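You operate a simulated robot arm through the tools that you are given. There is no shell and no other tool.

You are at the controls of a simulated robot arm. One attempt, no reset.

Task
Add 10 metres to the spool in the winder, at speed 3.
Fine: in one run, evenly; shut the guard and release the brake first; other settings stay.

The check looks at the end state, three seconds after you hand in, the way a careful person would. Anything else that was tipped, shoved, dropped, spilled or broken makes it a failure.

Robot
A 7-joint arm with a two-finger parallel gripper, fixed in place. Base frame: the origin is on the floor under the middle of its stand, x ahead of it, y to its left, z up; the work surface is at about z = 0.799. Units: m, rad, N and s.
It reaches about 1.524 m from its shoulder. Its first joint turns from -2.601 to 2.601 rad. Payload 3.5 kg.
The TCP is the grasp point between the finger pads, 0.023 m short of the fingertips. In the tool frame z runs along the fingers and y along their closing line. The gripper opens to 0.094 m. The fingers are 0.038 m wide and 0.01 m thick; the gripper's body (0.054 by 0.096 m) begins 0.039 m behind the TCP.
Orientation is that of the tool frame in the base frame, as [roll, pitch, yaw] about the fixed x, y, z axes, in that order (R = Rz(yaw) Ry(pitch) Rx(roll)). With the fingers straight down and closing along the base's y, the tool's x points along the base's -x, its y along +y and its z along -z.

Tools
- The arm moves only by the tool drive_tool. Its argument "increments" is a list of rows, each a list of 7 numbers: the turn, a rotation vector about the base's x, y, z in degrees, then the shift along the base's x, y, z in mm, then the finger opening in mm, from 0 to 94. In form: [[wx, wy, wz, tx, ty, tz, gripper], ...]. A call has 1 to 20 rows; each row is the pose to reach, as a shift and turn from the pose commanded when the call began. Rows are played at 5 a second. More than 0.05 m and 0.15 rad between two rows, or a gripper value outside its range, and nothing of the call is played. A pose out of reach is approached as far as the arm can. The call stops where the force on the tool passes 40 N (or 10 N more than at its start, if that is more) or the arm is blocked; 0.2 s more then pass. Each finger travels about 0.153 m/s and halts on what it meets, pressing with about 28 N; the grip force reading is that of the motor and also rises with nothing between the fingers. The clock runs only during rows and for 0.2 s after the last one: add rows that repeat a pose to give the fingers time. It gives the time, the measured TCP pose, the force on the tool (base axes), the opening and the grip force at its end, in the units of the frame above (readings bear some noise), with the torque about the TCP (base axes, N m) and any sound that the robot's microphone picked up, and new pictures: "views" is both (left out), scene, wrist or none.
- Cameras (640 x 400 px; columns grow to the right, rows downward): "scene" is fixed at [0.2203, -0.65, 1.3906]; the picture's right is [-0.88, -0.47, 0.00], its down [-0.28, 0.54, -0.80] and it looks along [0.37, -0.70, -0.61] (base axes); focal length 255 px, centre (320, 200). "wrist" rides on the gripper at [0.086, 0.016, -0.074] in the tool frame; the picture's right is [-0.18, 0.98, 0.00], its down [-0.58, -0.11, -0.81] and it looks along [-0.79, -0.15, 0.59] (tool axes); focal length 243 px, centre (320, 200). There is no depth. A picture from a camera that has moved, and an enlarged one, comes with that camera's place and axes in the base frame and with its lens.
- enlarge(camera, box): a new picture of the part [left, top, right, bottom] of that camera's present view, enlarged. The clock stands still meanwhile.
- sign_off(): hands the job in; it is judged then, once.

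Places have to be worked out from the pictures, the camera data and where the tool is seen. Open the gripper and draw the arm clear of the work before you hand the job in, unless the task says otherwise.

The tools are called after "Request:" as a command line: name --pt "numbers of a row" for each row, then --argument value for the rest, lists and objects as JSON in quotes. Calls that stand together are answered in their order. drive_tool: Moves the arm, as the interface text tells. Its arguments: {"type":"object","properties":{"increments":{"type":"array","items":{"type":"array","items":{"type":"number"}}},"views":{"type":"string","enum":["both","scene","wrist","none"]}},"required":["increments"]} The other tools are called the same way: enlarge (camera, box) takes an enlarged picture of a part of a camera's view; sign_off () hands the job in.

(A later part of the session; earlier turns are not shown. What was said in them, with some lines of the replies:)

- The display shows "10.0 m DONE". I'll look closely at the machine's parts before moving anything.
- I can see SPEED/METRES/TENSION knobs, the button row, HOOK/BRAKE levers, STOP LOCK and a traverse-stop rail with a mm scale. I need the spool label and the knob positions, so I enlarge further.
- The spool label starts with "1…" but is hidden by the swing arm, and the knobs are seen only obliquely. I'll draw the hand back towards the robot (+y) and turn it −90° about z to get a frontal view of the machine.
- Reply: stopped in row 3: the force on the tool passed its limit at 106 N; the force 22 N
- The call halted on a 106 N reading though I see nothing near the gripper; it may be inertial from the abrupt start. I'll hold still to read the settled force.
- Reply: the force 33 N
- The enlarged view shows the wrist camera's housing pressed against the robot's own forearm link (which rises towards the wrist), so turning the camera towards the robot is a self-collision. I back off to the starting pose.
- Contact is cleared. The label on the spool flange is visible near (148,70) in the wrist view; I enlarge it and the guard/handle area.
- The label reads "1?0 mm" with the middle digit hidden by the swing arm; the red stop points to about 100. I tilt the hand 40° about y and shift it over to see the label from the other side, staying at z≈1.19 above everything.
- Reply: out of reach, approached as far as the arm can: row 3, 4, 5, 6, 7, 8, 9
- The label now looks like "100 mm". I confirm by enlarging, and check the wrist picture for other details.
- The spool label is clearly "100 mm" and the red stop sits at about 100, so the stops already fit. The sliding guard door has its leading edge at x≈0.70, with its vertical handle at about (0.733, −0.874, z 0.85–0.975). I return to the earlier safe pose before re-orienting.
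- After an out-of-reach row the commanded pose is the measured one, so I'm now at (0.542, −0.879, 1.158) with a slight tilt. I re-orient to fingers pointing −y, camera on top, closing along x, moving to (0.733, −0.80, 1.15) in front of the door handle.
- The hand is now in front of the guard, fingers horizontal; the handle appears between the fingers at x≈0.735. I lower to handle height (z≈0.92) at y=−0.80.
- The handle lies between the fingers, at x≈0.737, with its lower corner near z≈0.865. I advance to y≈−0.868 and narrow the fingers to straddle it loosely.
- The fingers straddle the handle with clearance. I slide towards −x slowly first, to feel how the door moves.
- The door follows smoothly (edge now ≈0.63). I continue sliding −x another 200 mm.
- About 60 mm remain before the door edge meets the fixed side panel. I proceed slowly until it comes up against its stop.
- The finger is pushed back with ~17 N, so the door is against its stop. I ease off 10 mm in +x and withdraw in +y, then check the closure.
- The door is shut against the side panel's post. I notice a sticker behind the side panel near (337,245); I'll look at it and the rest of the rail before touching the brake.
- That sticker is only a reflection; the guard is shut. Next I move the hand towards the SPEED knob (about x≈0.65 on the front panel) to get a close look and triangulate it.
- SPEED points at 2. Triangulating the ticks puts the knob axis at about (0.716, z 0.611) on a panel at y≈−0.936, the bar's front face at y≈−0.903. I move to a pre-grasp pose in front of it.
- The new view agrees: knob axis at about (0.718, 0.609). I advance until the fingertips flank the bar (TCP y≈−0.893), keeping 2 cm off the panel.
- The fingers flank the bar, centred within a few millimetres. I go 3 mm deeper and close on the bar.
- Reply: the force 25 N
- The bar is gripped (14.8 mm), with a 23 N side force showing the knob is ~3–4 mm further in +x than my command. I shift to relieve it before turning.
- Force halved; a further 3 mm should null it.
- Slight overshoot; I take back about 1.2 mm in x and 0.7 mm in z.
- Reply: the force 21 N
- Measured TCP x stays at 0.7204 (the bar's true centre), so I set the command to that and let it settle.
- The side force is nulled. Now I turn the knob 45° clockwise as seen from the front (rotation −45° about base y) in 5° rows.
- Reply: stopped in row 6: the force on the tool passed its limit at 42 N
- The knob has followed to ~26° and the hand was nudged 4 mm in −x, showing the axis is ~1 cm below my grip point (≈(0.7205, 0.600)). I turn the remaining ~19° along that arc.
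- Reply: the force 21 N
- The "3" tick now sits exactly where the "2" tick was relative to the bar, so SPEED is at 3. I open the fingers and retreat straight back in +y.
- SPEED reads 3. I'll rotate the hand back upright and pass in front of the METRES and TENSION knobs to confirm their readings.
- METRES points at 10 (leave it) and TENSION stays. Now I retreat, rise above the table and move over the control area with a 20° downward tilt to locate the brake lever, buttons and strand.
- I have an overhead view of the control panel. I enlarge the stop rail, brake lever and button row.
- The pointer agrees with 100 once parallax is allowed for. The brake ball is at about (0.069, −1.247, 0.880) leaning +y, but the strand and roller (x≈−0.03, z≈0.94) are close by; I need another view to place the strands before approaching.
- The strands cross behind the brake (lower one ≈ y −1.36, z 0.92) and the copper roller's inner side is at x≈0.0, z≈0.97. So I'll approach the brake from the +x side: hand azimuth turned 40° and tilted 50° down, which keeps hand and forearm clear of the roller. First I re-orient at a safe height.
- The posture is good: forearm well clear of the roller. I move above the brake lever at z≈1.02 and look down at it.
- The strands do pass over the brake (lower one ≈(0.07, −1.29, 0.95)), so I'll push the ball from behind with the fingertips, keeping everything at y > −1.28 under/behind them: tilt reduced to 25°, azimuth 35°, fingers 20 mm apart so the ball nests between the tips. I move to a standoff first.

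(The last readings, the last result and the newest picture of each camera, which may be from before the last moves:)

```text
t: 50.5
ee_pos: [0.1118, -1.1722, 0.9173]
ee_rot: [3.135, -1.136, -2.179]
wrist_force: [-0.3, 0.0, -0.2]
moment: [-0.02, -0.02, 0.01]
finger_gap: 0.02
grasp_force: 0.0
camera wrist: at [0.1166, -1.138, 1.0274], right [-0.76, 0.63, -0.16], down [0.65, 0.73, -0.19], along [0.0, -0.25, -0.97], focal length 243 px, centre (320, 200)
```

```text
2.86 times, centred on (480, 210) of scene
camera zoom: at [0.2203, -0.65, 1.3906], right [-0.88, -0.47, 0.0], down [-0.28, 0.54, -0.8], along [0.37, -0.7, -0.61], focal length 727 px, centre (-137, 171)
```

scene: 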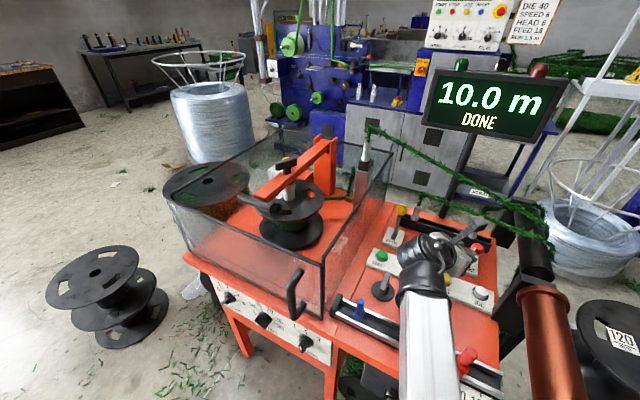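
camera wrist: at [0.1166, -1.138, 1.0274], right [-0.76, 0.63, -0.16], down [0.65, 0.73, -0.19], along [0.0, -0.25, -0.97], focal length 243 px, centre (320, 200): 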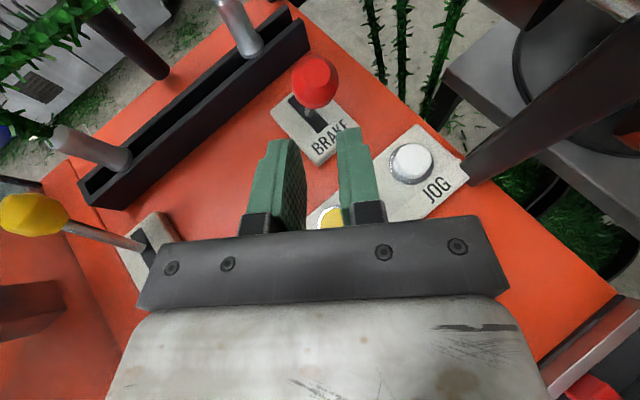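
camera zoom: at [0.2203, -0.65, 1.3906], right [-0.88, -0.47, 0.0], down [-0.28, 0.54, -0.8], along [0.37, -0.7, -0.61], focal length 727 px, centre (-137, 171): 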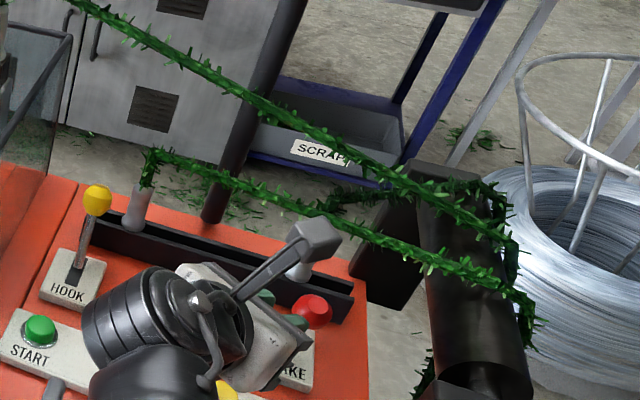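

The ball (0.0685, −1.238, 0.884) lines up with the gap between the tips. I advance to contact and push it in −y.

Request:
drive_tool --pt "0 0 0 -8 -12 -6 20" --pt "0 0 0 -18 -26 -13 20" --pt "0 0 0 -26 -36 -18 20" --pt "0 0 0 -26 -46 -18 20" --pt "0 0 0 -26 -56 -17 20" --pt "0 0 0 -26 -66 -16 20" --pt "0 0 0 -26 -76 -16 20" --pt "0 0 0 -26 -84 -17 20" --pt "0 0 0 -26 -90 -18 20" --views "both"

Request:
enlarge --camera "wrist" --box '[200, 0, 480, 175]'

```text
t: 52.5
ee_pos: [0.0834, -1.2627, 0.9008]
ee_rot: [3.131, -1.135, -2.18]
wrist_force: [0.5, 0.0, -0.4]
moment: [-0.03, 0.0, -0.01]
finger_gap: 0.0201
grasp_force: 0.1
camera wrist: at [0.0887, -1.2292, 1.0087], right [-0.76, 0.63, -0.16], down [0.65, 0.73, -0.19], along [0.0, -0.25, -0.97], focal length 243 px, centre (320, 200)
```

scene: 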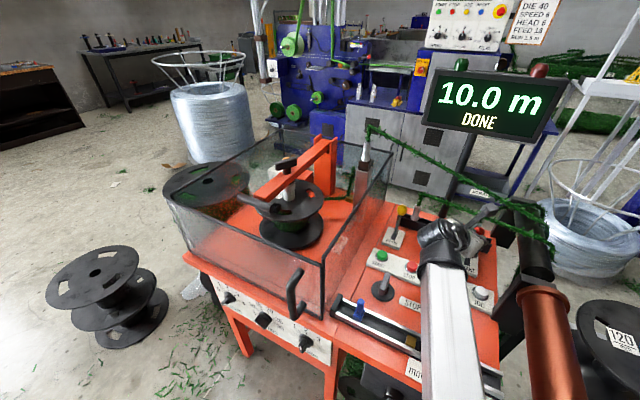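
wrist: 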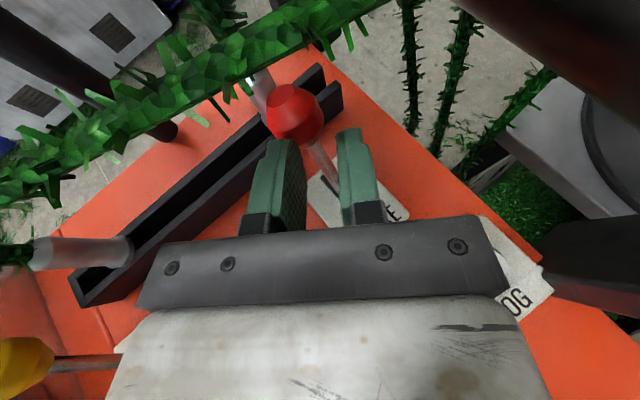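

```text
2.29 times, centred on (340, 88) of wrist
camera zoom: at [0.0887, -1.2292, 1.0087], right [-0.76, 0.63, -0.16], down [0.65, 0.73, -0.19], along [0.0, -0.25, -0.97], focal length 555 px, centre (274, 457)
```

zoom: 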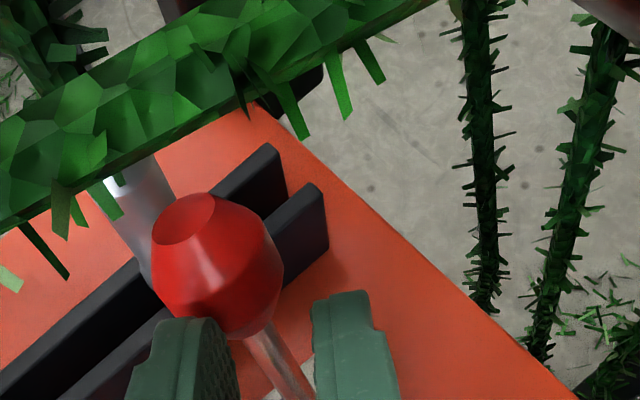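

The brake ball has snapped over to y≈−1.308 (leaning −y, like the other lever's away position) and there's no residual force. I withdraw back along the finger axis.

Request:
drive_tool --pt "0 0 0 8 12 6 20" --pt "0 0 0 21 30 17 20" --pt "0 0 0 34 50 30 20" --pt "0 0 0 46 70 50 20" --pt "0 0 0 56 90 75 20" --pt "0 0 0 60 110 105 20" --pt "0 0 0 60 130 140 20" --pt "0 0 0 60 145 170 20" --pt "0 0 0 60 145 170 20" --views "both"

Request:
enlarge --camera "wrist" --box '[100, 0, 500, 220]'

```text
t: 54.5
ee_pos: [0.1465, -1.1192, 1.0685]
ee_rot: [3.134, -1.137, -2.181]
wrist_force: [-0.8, 0.2, 0.3]
moment: [0.02, 0.0, 0.0]
finger_gap: 0.0202
grasp_force: 0.0
camera wrist: at [0.1513, -1.0848, 1.1781], right [-0.76, 0.63, -0.16], down [0.65, 0.73, -0.19], along [0.0, -0.25, -0.97], focal length 243 px, centre (320, 200)
```

scene: 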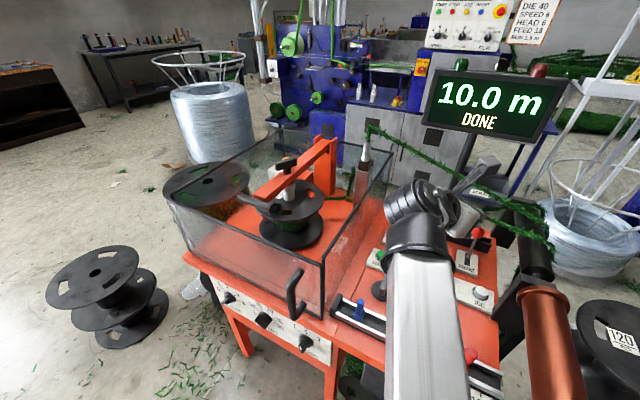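
wrist: 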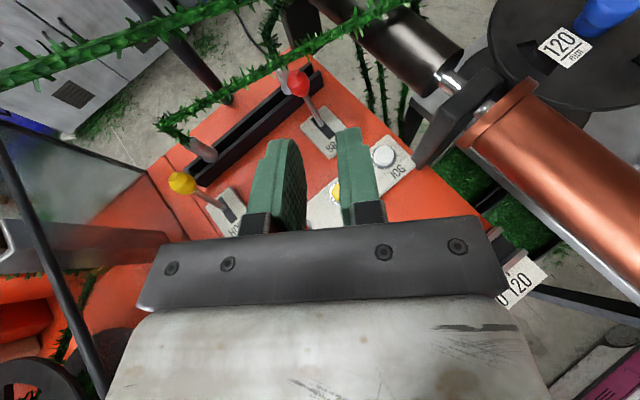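

```text
1.60 times, centred on (300, 110) of wrist
camera zoom: at [0.1513, -1.0848, 1.1781], right [-0.76, 0.63, -0.16], down [0.65, 0.73, -0.19], along [0.0, -0.25, -0.97], focal length 388 px, centre (352, 344)
```

zoom: 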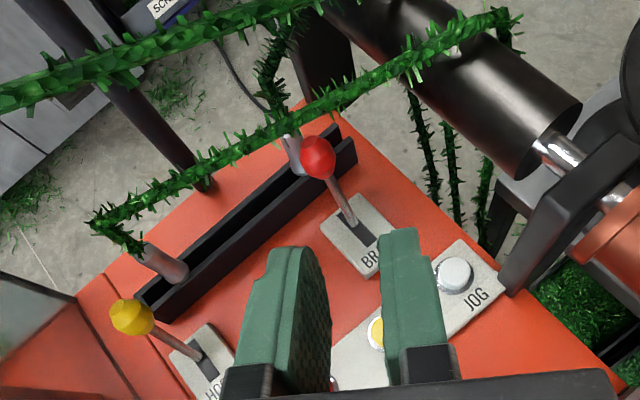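

Both levers now lean the same way; the brake is off. Next is RESET at about (0.127, −1.147). I turn the fingers nearly straight down (75°), closed, above it.

Request:
drive_tool --pt "5.8 -2.4 2.9 -2 0 -2 10" --pt "11.6 -4.8 5.9 -5 0 -4 0" --pt "17.4 -7.2 8.8 -8 0 -8 0" --pt "23.3 -9.7 11.7 -11 -4 -14 0" --pt "29.1 -12.1 14.6 -14 -10 -22 0" --pt "34.9 -14.5 17.6 -17 -16 -32 0" --pt "40.7 -16.9 20.5 -19 -22 -46 0" --pt "46.5 -19.3 23.4 -19.5 -27 -62 0" --pt "46.5 -19.3 23.4 -19.5 -27 -80 0" --pt "46.5 -19.3 23.4 -19.5 -27 -100 0" --pt "46.5 -19.3 23.4 -19.5 -27 -120 0" --pt "46.5 -19.3 23.4 -19.5 -27 -120 0" --views "both"

Request:
enlarge --camera "wrist" --box '[160, 60, 480, 260]'

```text
t: 57.1
ee_pos: [0.1244, -1.1451, 0.9494]
ee_rot: [3.136, -0.264, -1.745]
wrist_force: [0.4, 0.2, -0.1]
moment: [-0.02, 0.0, -0.01]
finger_gap: 0.0
grasp_force: 27.9
camera wrist: at [0.0986, -1.2053, 1.0438], right [-0.94, 0.35, -0.04], down [0.24, 0.74, 0.63], along [0.25, 0.58, -0.78], focal length 243 px, centre (320, 200)
```

scene: 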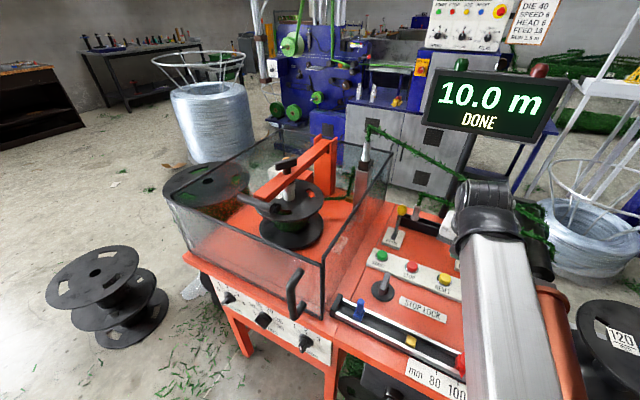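
wrist: 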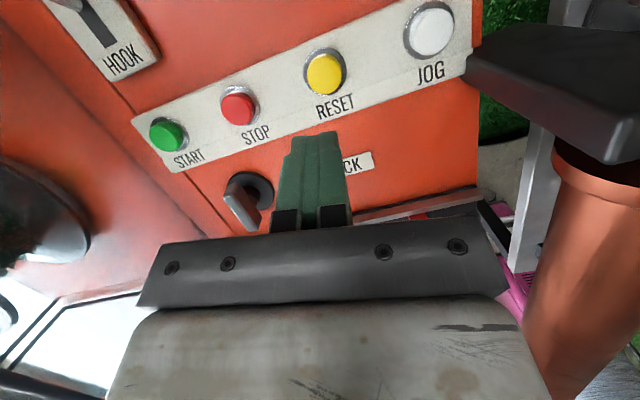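

```text
2.00 times, centred on (320, 160) of wrist
camera zoom: at [0.0986, -1.2053, 1.0438], right [-0.94, 0.35, -0.04], down [0.24, 0.74, 0.63], along [0.25, 0.58, -0.78], focal length 485 px, centre (320, 280)
```

zoom: 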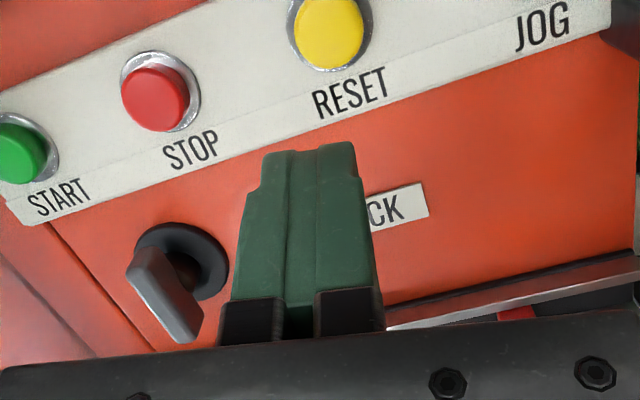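

Intersecting rays from two views gives RESET's cap at about (0.1205, −1.166, 0.822). I move the closed tips over it, about 2 cm above.

Request:
drive_tool --pt "0 0 0 -2 -8 -15 0" --pt "0 0 0 -3 -18 -35 0" --pt "0 0 0 -3 -23 -55 0" --pt "0 0 0 -3 -23 -72 0" --pt "0 0 0 -3 -23 -82 0" --pt "0 0 0 -3 -23 -82 0" --views "both"

Request:
enlarge --camera "wrist" --box '[200, 60, 440, 210]'

```text
t: 58.5
ee_pos: [0.1229, -1.1682, 0.8661]
ee_rot: [3.137, -0.262, -1.746]
wrist_force: [0.4, 0.4, -0.1]
moment: [0.01, 0.04, 0.01]
finger_gap: 0.0003
grasp_force: 27.8
camera wrist: at [0.0962, -1.2292, 0.9608], right [-0.94, 0.35, -0.04], down [0.24, 0.74, 0.63], along [0.25, 0.58, -0.78], focal length 243 px, centre (320, 200)
```

scene: 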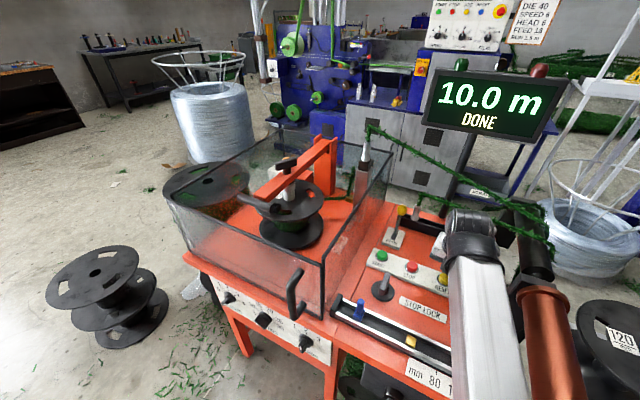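
wrist: 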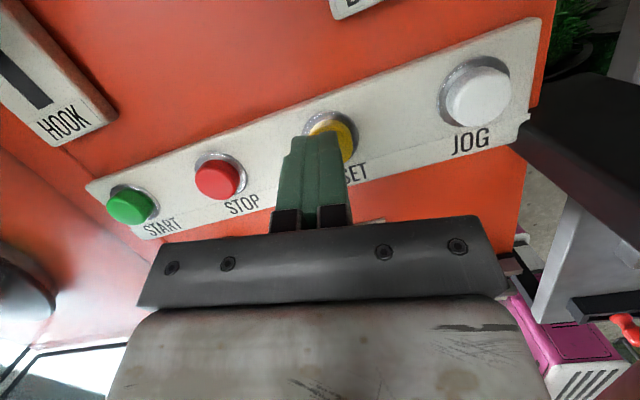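

```text
2.67 times, centred on (320, 135) of wrist
camera zoom: at [0.0962, -1.2292, 0.9608], right [-0.94, 0.35, -0.04], down [0.24, 0.74, 0.63], along [0.25, 0.58, -0.78], focal length 647 px, centre (320, 373)
```

zoom: 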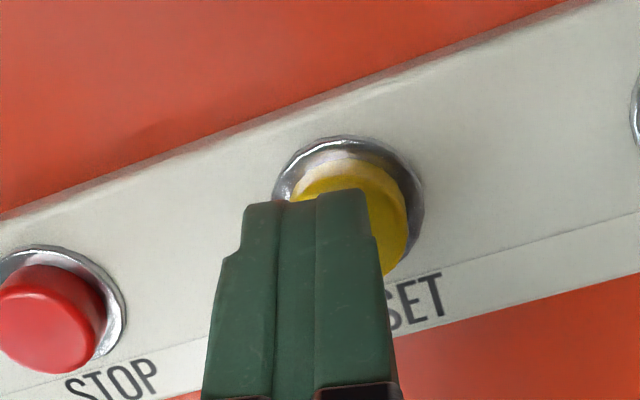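

The tips are over RESET with a ~4 mm offset in x to correct. I shift −4 mm and press down in small steps, watching force and the display.

Request:
drive_tool --pt "0 0 0 -4 2 -6 0" --pt "0 0 0 -4 2 -12 0" --pt "0 0 0 -4 2 -16 0" --pt "0 0 0 -4 2 -19 0" --pt "0 0 0 -4 2 -21 0" --pt "0 0 0 -4 2 -23 0" --views "both"

```text
t: 59.9
ee_pos: [0.1191, -1.1653, 0.8454]
ee_rot: [3.137, -0.264, -1.747]
wrist_force: [-4.0, 0.9, 12.5]
moment: [0.17, 0.08, 0.06]
finger_gap: 0.0
grasp_force: 27.7
heard: click
camera wrist: at [0.0922, -1.2262, 0.9395], right [-0.94, 0.35, -0.04], down [0.25, 0.74, 0.62], along [0.25, 0.58, -0.78], focal length 243 px, centre (320, 200)
```

scene: 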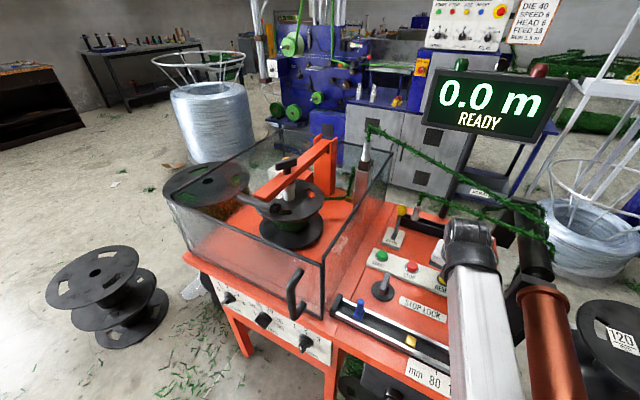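
wrist: 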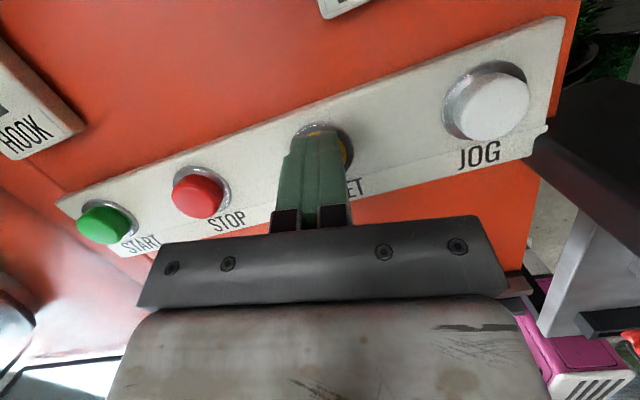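

RESET clicked and the display reads "0.0 m READY". Before START I lift off and verify the red stop's reading from nearly straight above.

Request:
drive_tool --pt "0 0 0 0 0 15 0" --pt "0 0 0 0 0 50 0" --pt "0 0 0 0 5 90 0" --pt "0 0 0 -5 30 125 0" --pt "0 0 0 -15 65 155 0" --pt "0 0 0 -28 102 180 0" --pt "0 0 0 -42 140 205 0" --pt "0 0 0 -55 175 220 0" --pt "0 0 0 -60 195 225 0" --pt "0 0 0 -60 195 225 0" --views "both"

Request:
enlarge --camera "wrist" --box '[200, 0, 520, 200]'

```text
t: 62.1
ee_pos: [0.0599, -0.9711, 1.0717]
ee_rot: [3.138, -0.265, -1.743]
wrist_force: [0.5, -0.6, 0.1]
moment: [-0.02, -0.03, 0.0]
finger_gap: 0.0
grasp_force: 28.5
camera wrist: at [0.0332, -1.0314, 1.1647], right [-0.94, 0.35, -0.04], down [0.24, 0.74, 0.63], along [0.25, 0.58, -0.78], focal length 243 px, centre (320, 200)
```

scene: 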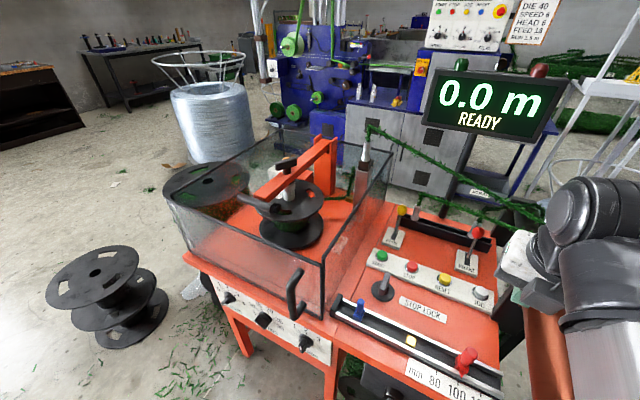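
wrist: 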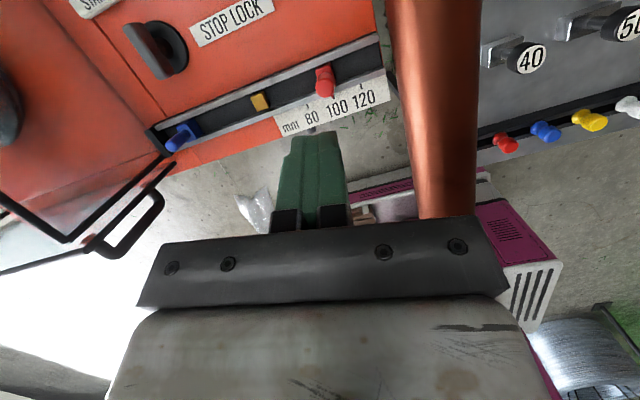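

```text
2.00 times, centred on (360, 100) of wrist
camera zoom: at [0.0332, -1.0314, 1.1647], right [-0.94, 0.35, -0.04], down [0.24, 0.74, 0.63], along [0.25, 0.58, -0.78], focal length 485 px, centre (240, 400)
```

zoom: 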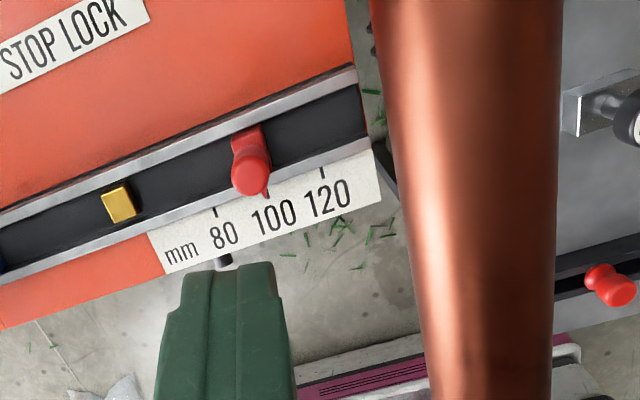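

Request:
enlarge --camera "wrist" --box '[280, 50, 400, 125]'

Request:
enlarge --camera "scene" --box '[320, 180, 560, 330]'

```text
5.33 times, centred on (340, 88) of wrist
camera zoom: at [0.0332, -1.0314, 1.1647], right [-0.94, 0.35, -0.04], down [0.24, 0.74, 0.63], along [0.25, 0.58, -0.78], focal length 1294 px, centre (213, 800)
```

zoom: 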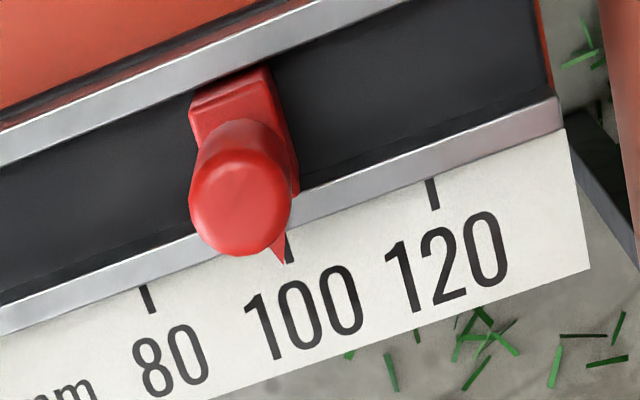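

```text
2.67 times, centred on (440, 255) of scene
camera zoom: at [0.2203, -0.65, 1.3906], right [-0.88, -0.47, 0.0], down [-0.28, 0.54, -0.8], along [0.37, -0.7, -0.61], focal length 679 px, centre (0, 53)
```

zoom: 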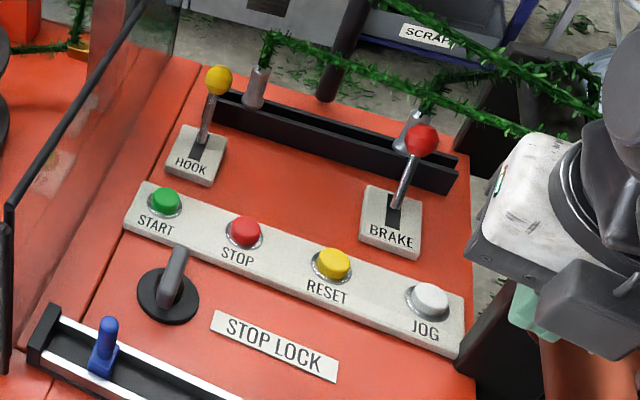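

The pointer lies right on the 100 tick — matches the 100 mm spool. All preconditions are met, so I move above START at about (0.289, −1.167).

Request:
drive_tool --pt "0 0 0 12 -8 0 0" --pt "0 0 0 40 -28 0 0" --pt "0 0 0 70 -52 -4 0" --pt "0 0 0 100 -78 -12 0" --pt "0 0 0 130 -104 -24 0" --pt "0 0 0 160 -130 -42 0" --pt "0 0 0 188 -154 -64 0" --pt "0 0 0 210 -174 -90 0" --pt "0 0 0 226 -188 -112 0" --pt "0 0 0 228 -190 -122 0" --pt "0 0 0 228 -190 -122 0" --views "both"

Request:
enlarge --camera "wrist" --box '[200, 20, 440, 170]'

```text
t: 64.5
ee_pos: [0.2868, -1.1617, 0.9484]
ee_rot: [3.138, -0.263, -1.743]
wrist_force: [-0.9, -0.5, 0.8]
moment: [-0.01, 0.0, 0.01]
finger_gap: 0.0
grasp_force: 28.2
camera wrist: at [0.2609, -1.2222, 1.0423], right [-0.94, 0.35, -0.04], down [0.24, 0.74, 0.63], along [0.25, 0.58, -0.78], focal length 243 px, centre (320, 200)
```

scene: 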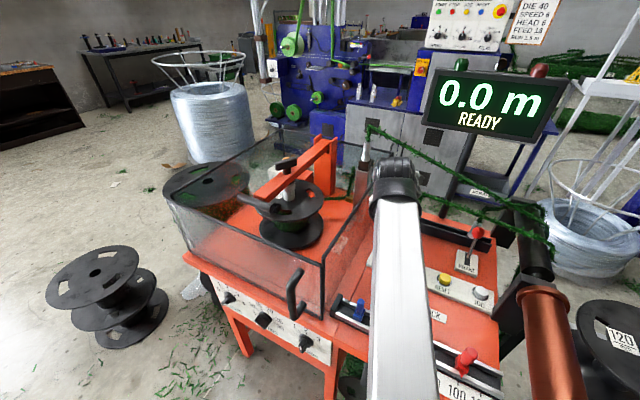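
wrist: 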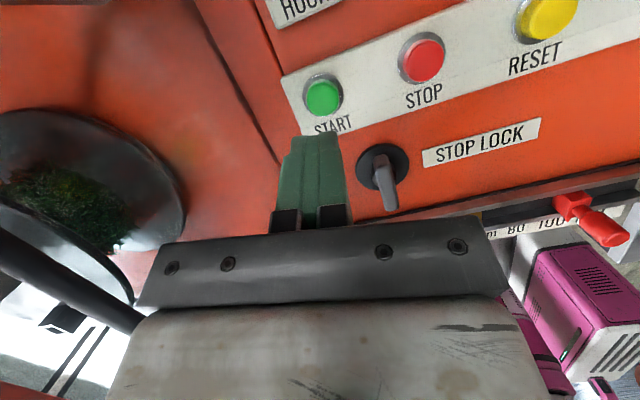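

```text
2.67 times, centred on (320, 95) of wrist
camera zoom: at [0.2609, -1.2222, 1.0423], right [-0.94, 0.35, -0.04], down [0.24, 0.74, 0.63], along [0.25, 0.58, -0.78], focal length 647 px, centre (320, 480)
```

zoom: 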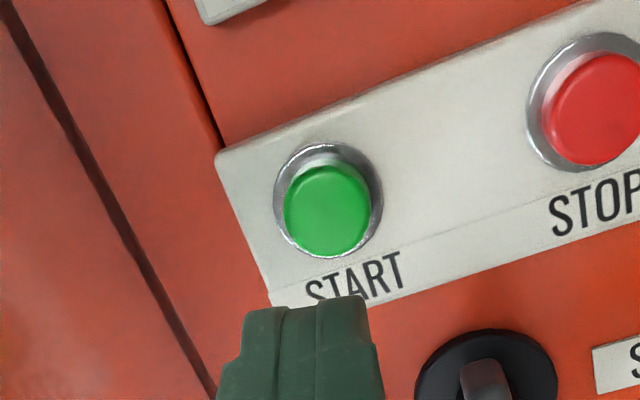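

START's cap is at (0.290, −1.166), matching. I descend and press it to the same depth that clicked RESET.

Request:
drive_tool --pt "0 0 0 2 -3 -20 0" --pt "0 0 0 2 -3 -45 0" --pt "0 0 0 2 -3 -68 0" --pt "0 0 0 2 -3 -84 0" --pt "0 0 0 2 -3 -92 0" --pt "0 0 0 2 -3 -97 0" --pt "0 0 0 2 -3 -100 0" --pt "0 0 0 2 -3 -103 0" --views "both"

```text
t: 66.3
ee_pos: [0.2881, -1.1624, 0.8468]
ee_rot: [3.137, -0.265, -1.745]
wrist_force: [0.8, -0.7, 9.0]
moment: [0.08, -0.04, 0.01]
finger_gap: 0.0
grasp_force: 27.6
heard: click
camera wrist: at [0.2619, -1.2237, 0.9401], right [-0.94, 0.35, -0.04], down [0.24, 0.74, 0.63], along [0.25, 0.58, -0.78], focal length 243 px, centre (320, 200)
```

scene: 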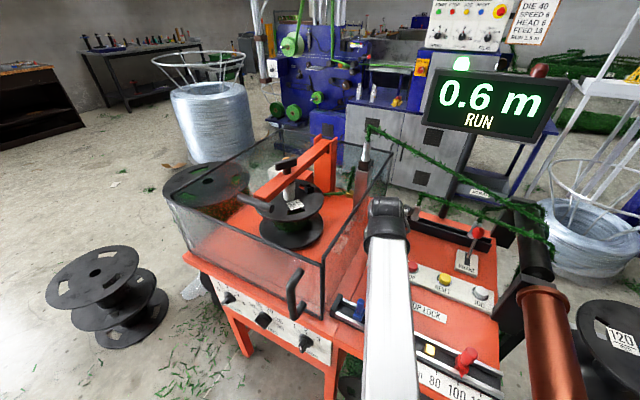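
wrist: 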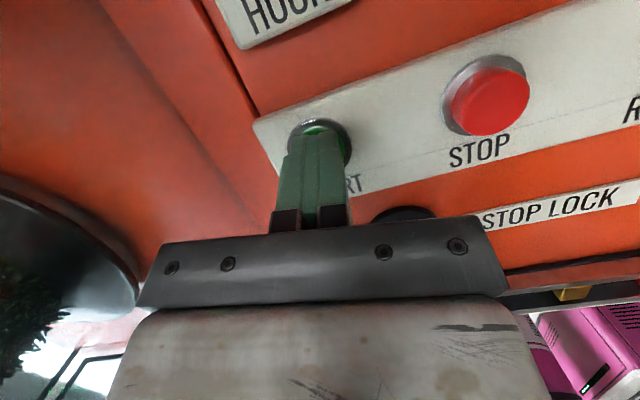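

It's running (0.6 m, RUN). I lift straight off the button and back away while it winds.

Request:
drive_tool --pt "0 0 0 0 0 15 0" --pt "0 0 0 0 0 50 0" --pt "0 0 0 0 0 90 0" --pt "0 0 0 0 5 130 0" --pt "0 0 0 0 20 165 0" --pt "0 0 0 0 45 195 0" --pt "0 0 0 0 75 215 0" --pt "0 0 0 0 105 230 0" --pt "0 0 0 0 135 240 0" --pt "0 0 0 0 165 245 0" --pt "0 0 0 0 195 250 0" --pt "0 0 0 0 195 250 0" --views "both"

```text
t: 68.9
ee_pos: [0.2884, -0.969, 1.0941]
ee_rot: [3.136, -0.264, -1.745]
wrist_force: [-0.5, -0.4, -0.6]
moment: [0.0, -0.01, -0.01]
finger_gap: 0.0001
grasp_force: 28.3
camera wrist: at [0.2624, -1.0291, 1.188], right [-0.94, 0.35, -0.04], down [0.24, 0.74, 0.63], along [0.25, 0.58, -0.78], focal length 243 px, centre (320, 200)
```

scene: 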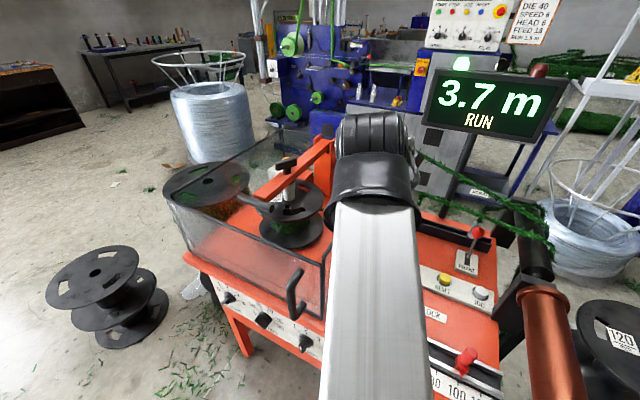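
wrist: 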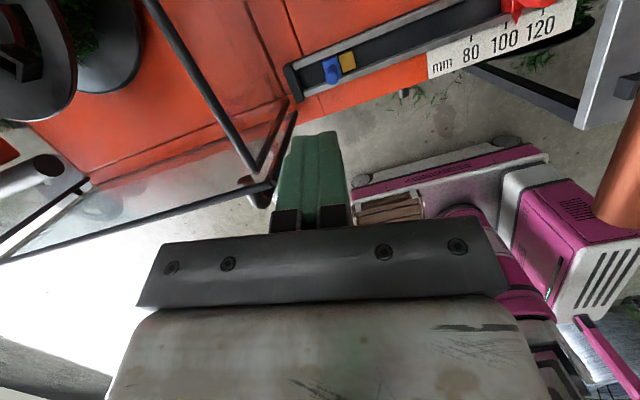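

Winding steadily at ~1.2 m/s; the brass traverse is moving between the stops. I hold still and wait, opening the gripper.

Request:
drive_tool --pt "0 0 0 0 0 0 20" --pt "0 0 0 0 0 0 40" --pt "0 0 0 0 0 0 60" --pt "0 0 0 0 0 0 80" --pt "0 0 0 0 0 0 94" --pt "0 0 0 0 0 0 94" --pt "0 0 0 0 0 0 94" --pt "0 0 0 0 0 0 94" --pt "0 0 0 0 0 0 94" --pt "0 0 0 0 0 0 94" --pt "0 0 0 0 0 0 94" --pt "0 0 0 0 0 0 94" --pt "0 0 0 0 0 0 94" --pt "0 0 0 0 0 0 94" --pt "0 0 0 0 0 0 94" --pt "0 0 0 0 0 0 94" --pt "0 0 0 0 0 0 94" --pt "0 0 0 0 0 0 94" --pt "0 0 0 0 0 0 94" --pt "0 0 0 0 0 0 94" --views "both"

```text
t: 73.1
ee_pos: [0.2886, -0.9695, 1.0951]
ee_rot: [3.136, -0.262, -1.745]
wrist_force: [0.1, -0.1, -0.7]
moment: [0.03, 0.03, 0.0]
finger_gap: 0.094
grasp_force: 0.0
camera wrist: at [0.2625, -1.0291, 1.188], right [-0.94, 0.35, -0.04], down [0.24, 0.74, 0.63], along [0.25, 0.58, -0.78], focal length 243 px, centre (320, 200)
```

scene: 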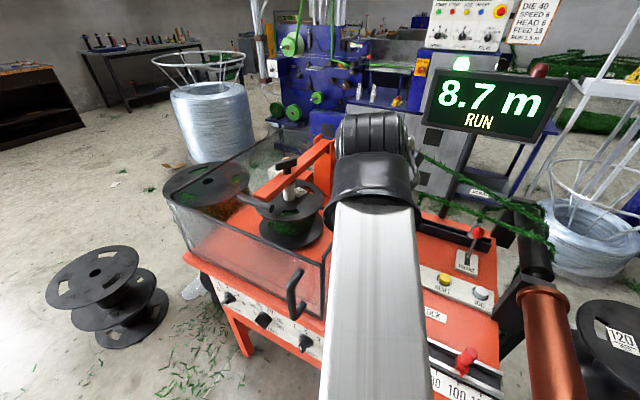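
wrist: 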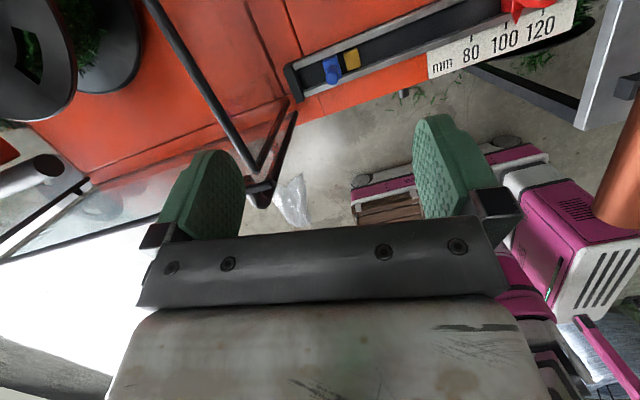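

8.7 m and still running; I wait a little more for it to finish by itself at 10.0 m.

Request:
drive_tool --pt "0 0 0 0 0 0 94" --pt "0 0 0 0 0 0 94" --pt "0 0 0 0 0 0 94" --pt "0 0 0 0 0 0 94" --pt "0 0 0 0 0 0 94" --pt "0 0 0 0 0 0 94" --pt "0 0 0 0 0 0 94" --pt "0 0 0 0 0 0 94" --pt "0 0 0 0 0 0 94" --pt "0 0 0 0 0 0 94" --pt "0 0 0 0 0 0 94" --pt "0 0 0 0 0 0 94" --views "both"

Request:
enlarge --camera "scene" --box '[200, 120, 392, 240]'

```text
t: 75.7
ee_pos: [0.2887, -0.9692, 1.0942]
ee_rot: [3.138, -0.264, -1.745]
wrist_force: [-0.2, 0.2, 0.5]
moment: [-0.01, 0.02, 0.01]
finger_gap: 0.0942
grasp_force: 0.1
camera wrist: at [0.2625, -1.0291, 1.188], right [-0.94, 0.35, -0.04], down [0.24, 0.74, 0.63], along [0.25, 0.58, -0.78], focal length 243 px, centre (320, 200)
```

scene: 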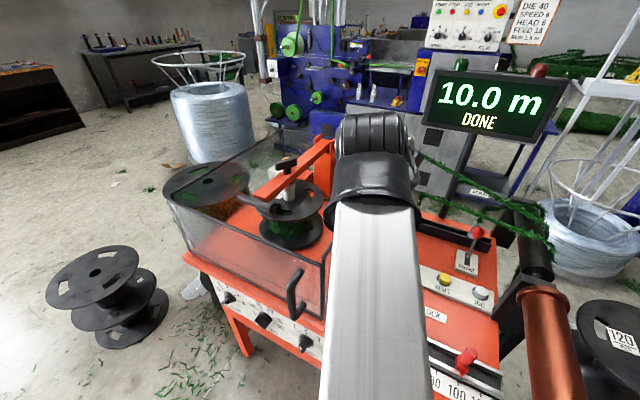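
wrist: 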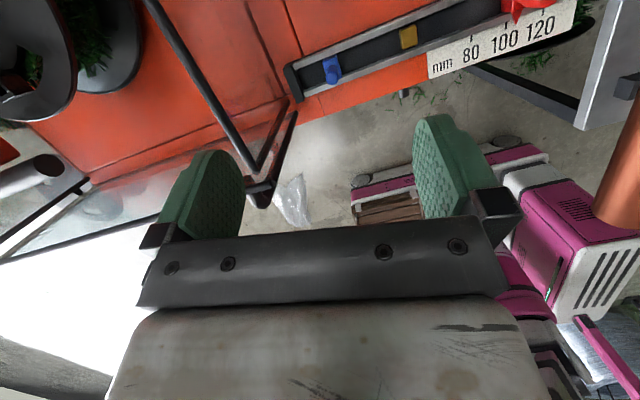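

```text
3.33 times, centred on (296, 180) of scene
camera zoom: at [0.2203, -0.65, 1.3906], right [-0.88, -0.47, 0.0], down [-0.28, 0.54, -0.8], along [0.37, -0.7, -0.61], focal length 849 px, centre (400, 267)
```

zoom: 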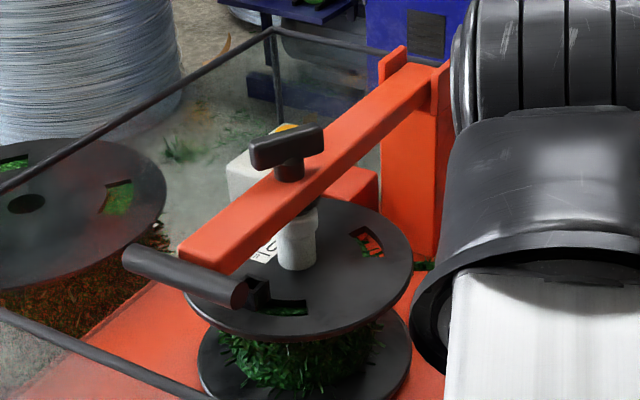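

"10.0 m DONE" — the run finished by itself. I now draw the arm back clear of the machine, levelling the hand as it retreats.

Request:
drive_tool --pt "-7.1 1.3 0 5 10 12 94" --pt "-14.2 2.5 0 10 30 24 94" --pt "-21.3 3.8 0 20 52 36 94" --pt "-28.4 5.0 0 30 76 46 94" --pt "-35.5 6.3 0 40 100 54 94" --pt "-42.7 7.5 0 48 125 60 94" --pt "-49.8 8.8 0 54 150 64 94" --pt "-56.9 10.0 0 58 175 66 94" --pt "-64 11.3 0 60 195 66 94" --pt "-64 11.3 0 60 215 66 94" --pt "-64 11.3 0 60 215 66 94" --views "both"

Request:
enlarge --camera "scene" --box '[160, 120, 560, 370]'

```text
t: 78.1
ee_pos: [0.3496, -0.7531, 1.1611]
ee_rot: [3.133, -1.401, -1.738]
wrist_force: [1.1, 0.4, -0.1]
moment: [0.0, -0.01, 0.01]
finger_gap: 0.0941
grasp_force: 0.1
camera wrist: at [0.3437, -0.6923, 1.2581], right [-0.96, 0.21, -0.18], down [0.27, 0.86, -0.44], along [0.06, -0.47, -0.88], focal length 243 px, centre (320, 200)
```

scene: 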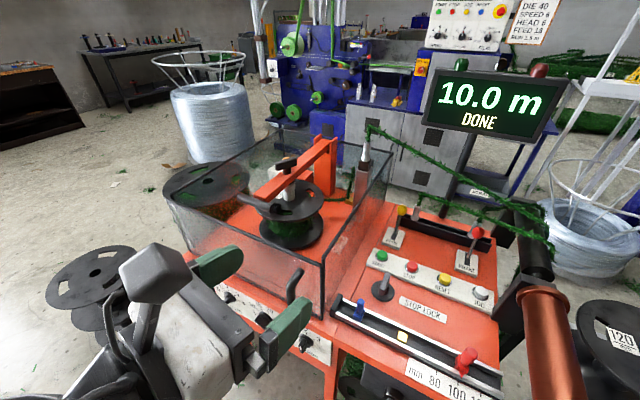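
wrist: 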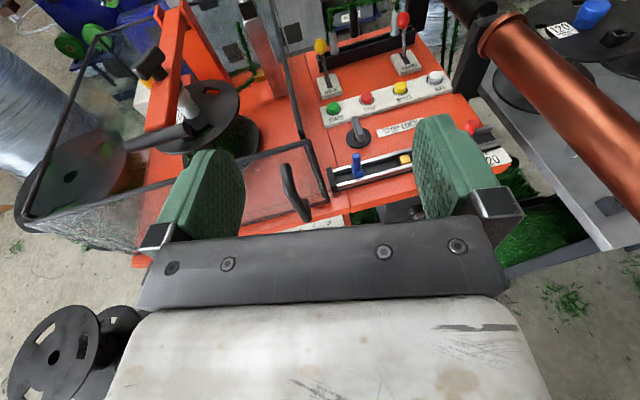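

```text
1.60 times, centred on (360, 245) of scene
camera zoom: at [0.2203, -0.65, 1.3906], right [-0.88, -0.47, 0.0], down [-0.28, 0.54, -0.8], along [0.37, -0.7, -0.61], focal length 407 px, centre (256, 128)
```

zoom: 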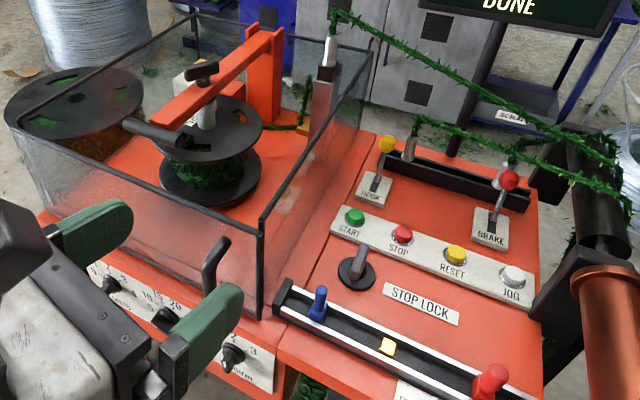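

The display reads 10.0 m DONE, the guard is shut and the brake is released. SPEED is at 3, the other settings are unchanged, and the arm is clear with the gripper open. I hand the job in.

Request:
sign_off

```text
The job is handed in.
```

I added 10 metres to the spool at speed 3, in one uninterrupted run, and handed the job in. The display finished at 10.0 m DONE.

- **Before the run:** I slid the guard shut, set SPEED from 2 to 3 and pushed the brake lever over. I then pressed RESET, which cleared the previous 10.0 m to 0.0 m READY, and pressed START. The brake plate has no on/off marking. I took it as released because the lever snapped fully across and the winder then ran.
- **Evenness:** the red stop was already at 100 mm, matching the 100 mm label on the spool, so I left it alone. The traverse block was moving between the stops during the run. I did not inspect the wound layers closely.
- **Other settings:** METRES stayed at 10, and I did not touch TENSION, HOOK or STOP LOCK.
- **Self-contact:** early on, the wrist camera housing pressed against the robot's own forearm, and the move stopped at 106 N. I backed off straight away. It did not touch the machine, and I saw nothing displaced.

The gripper is open and the arm is drawn back clear of the machine.
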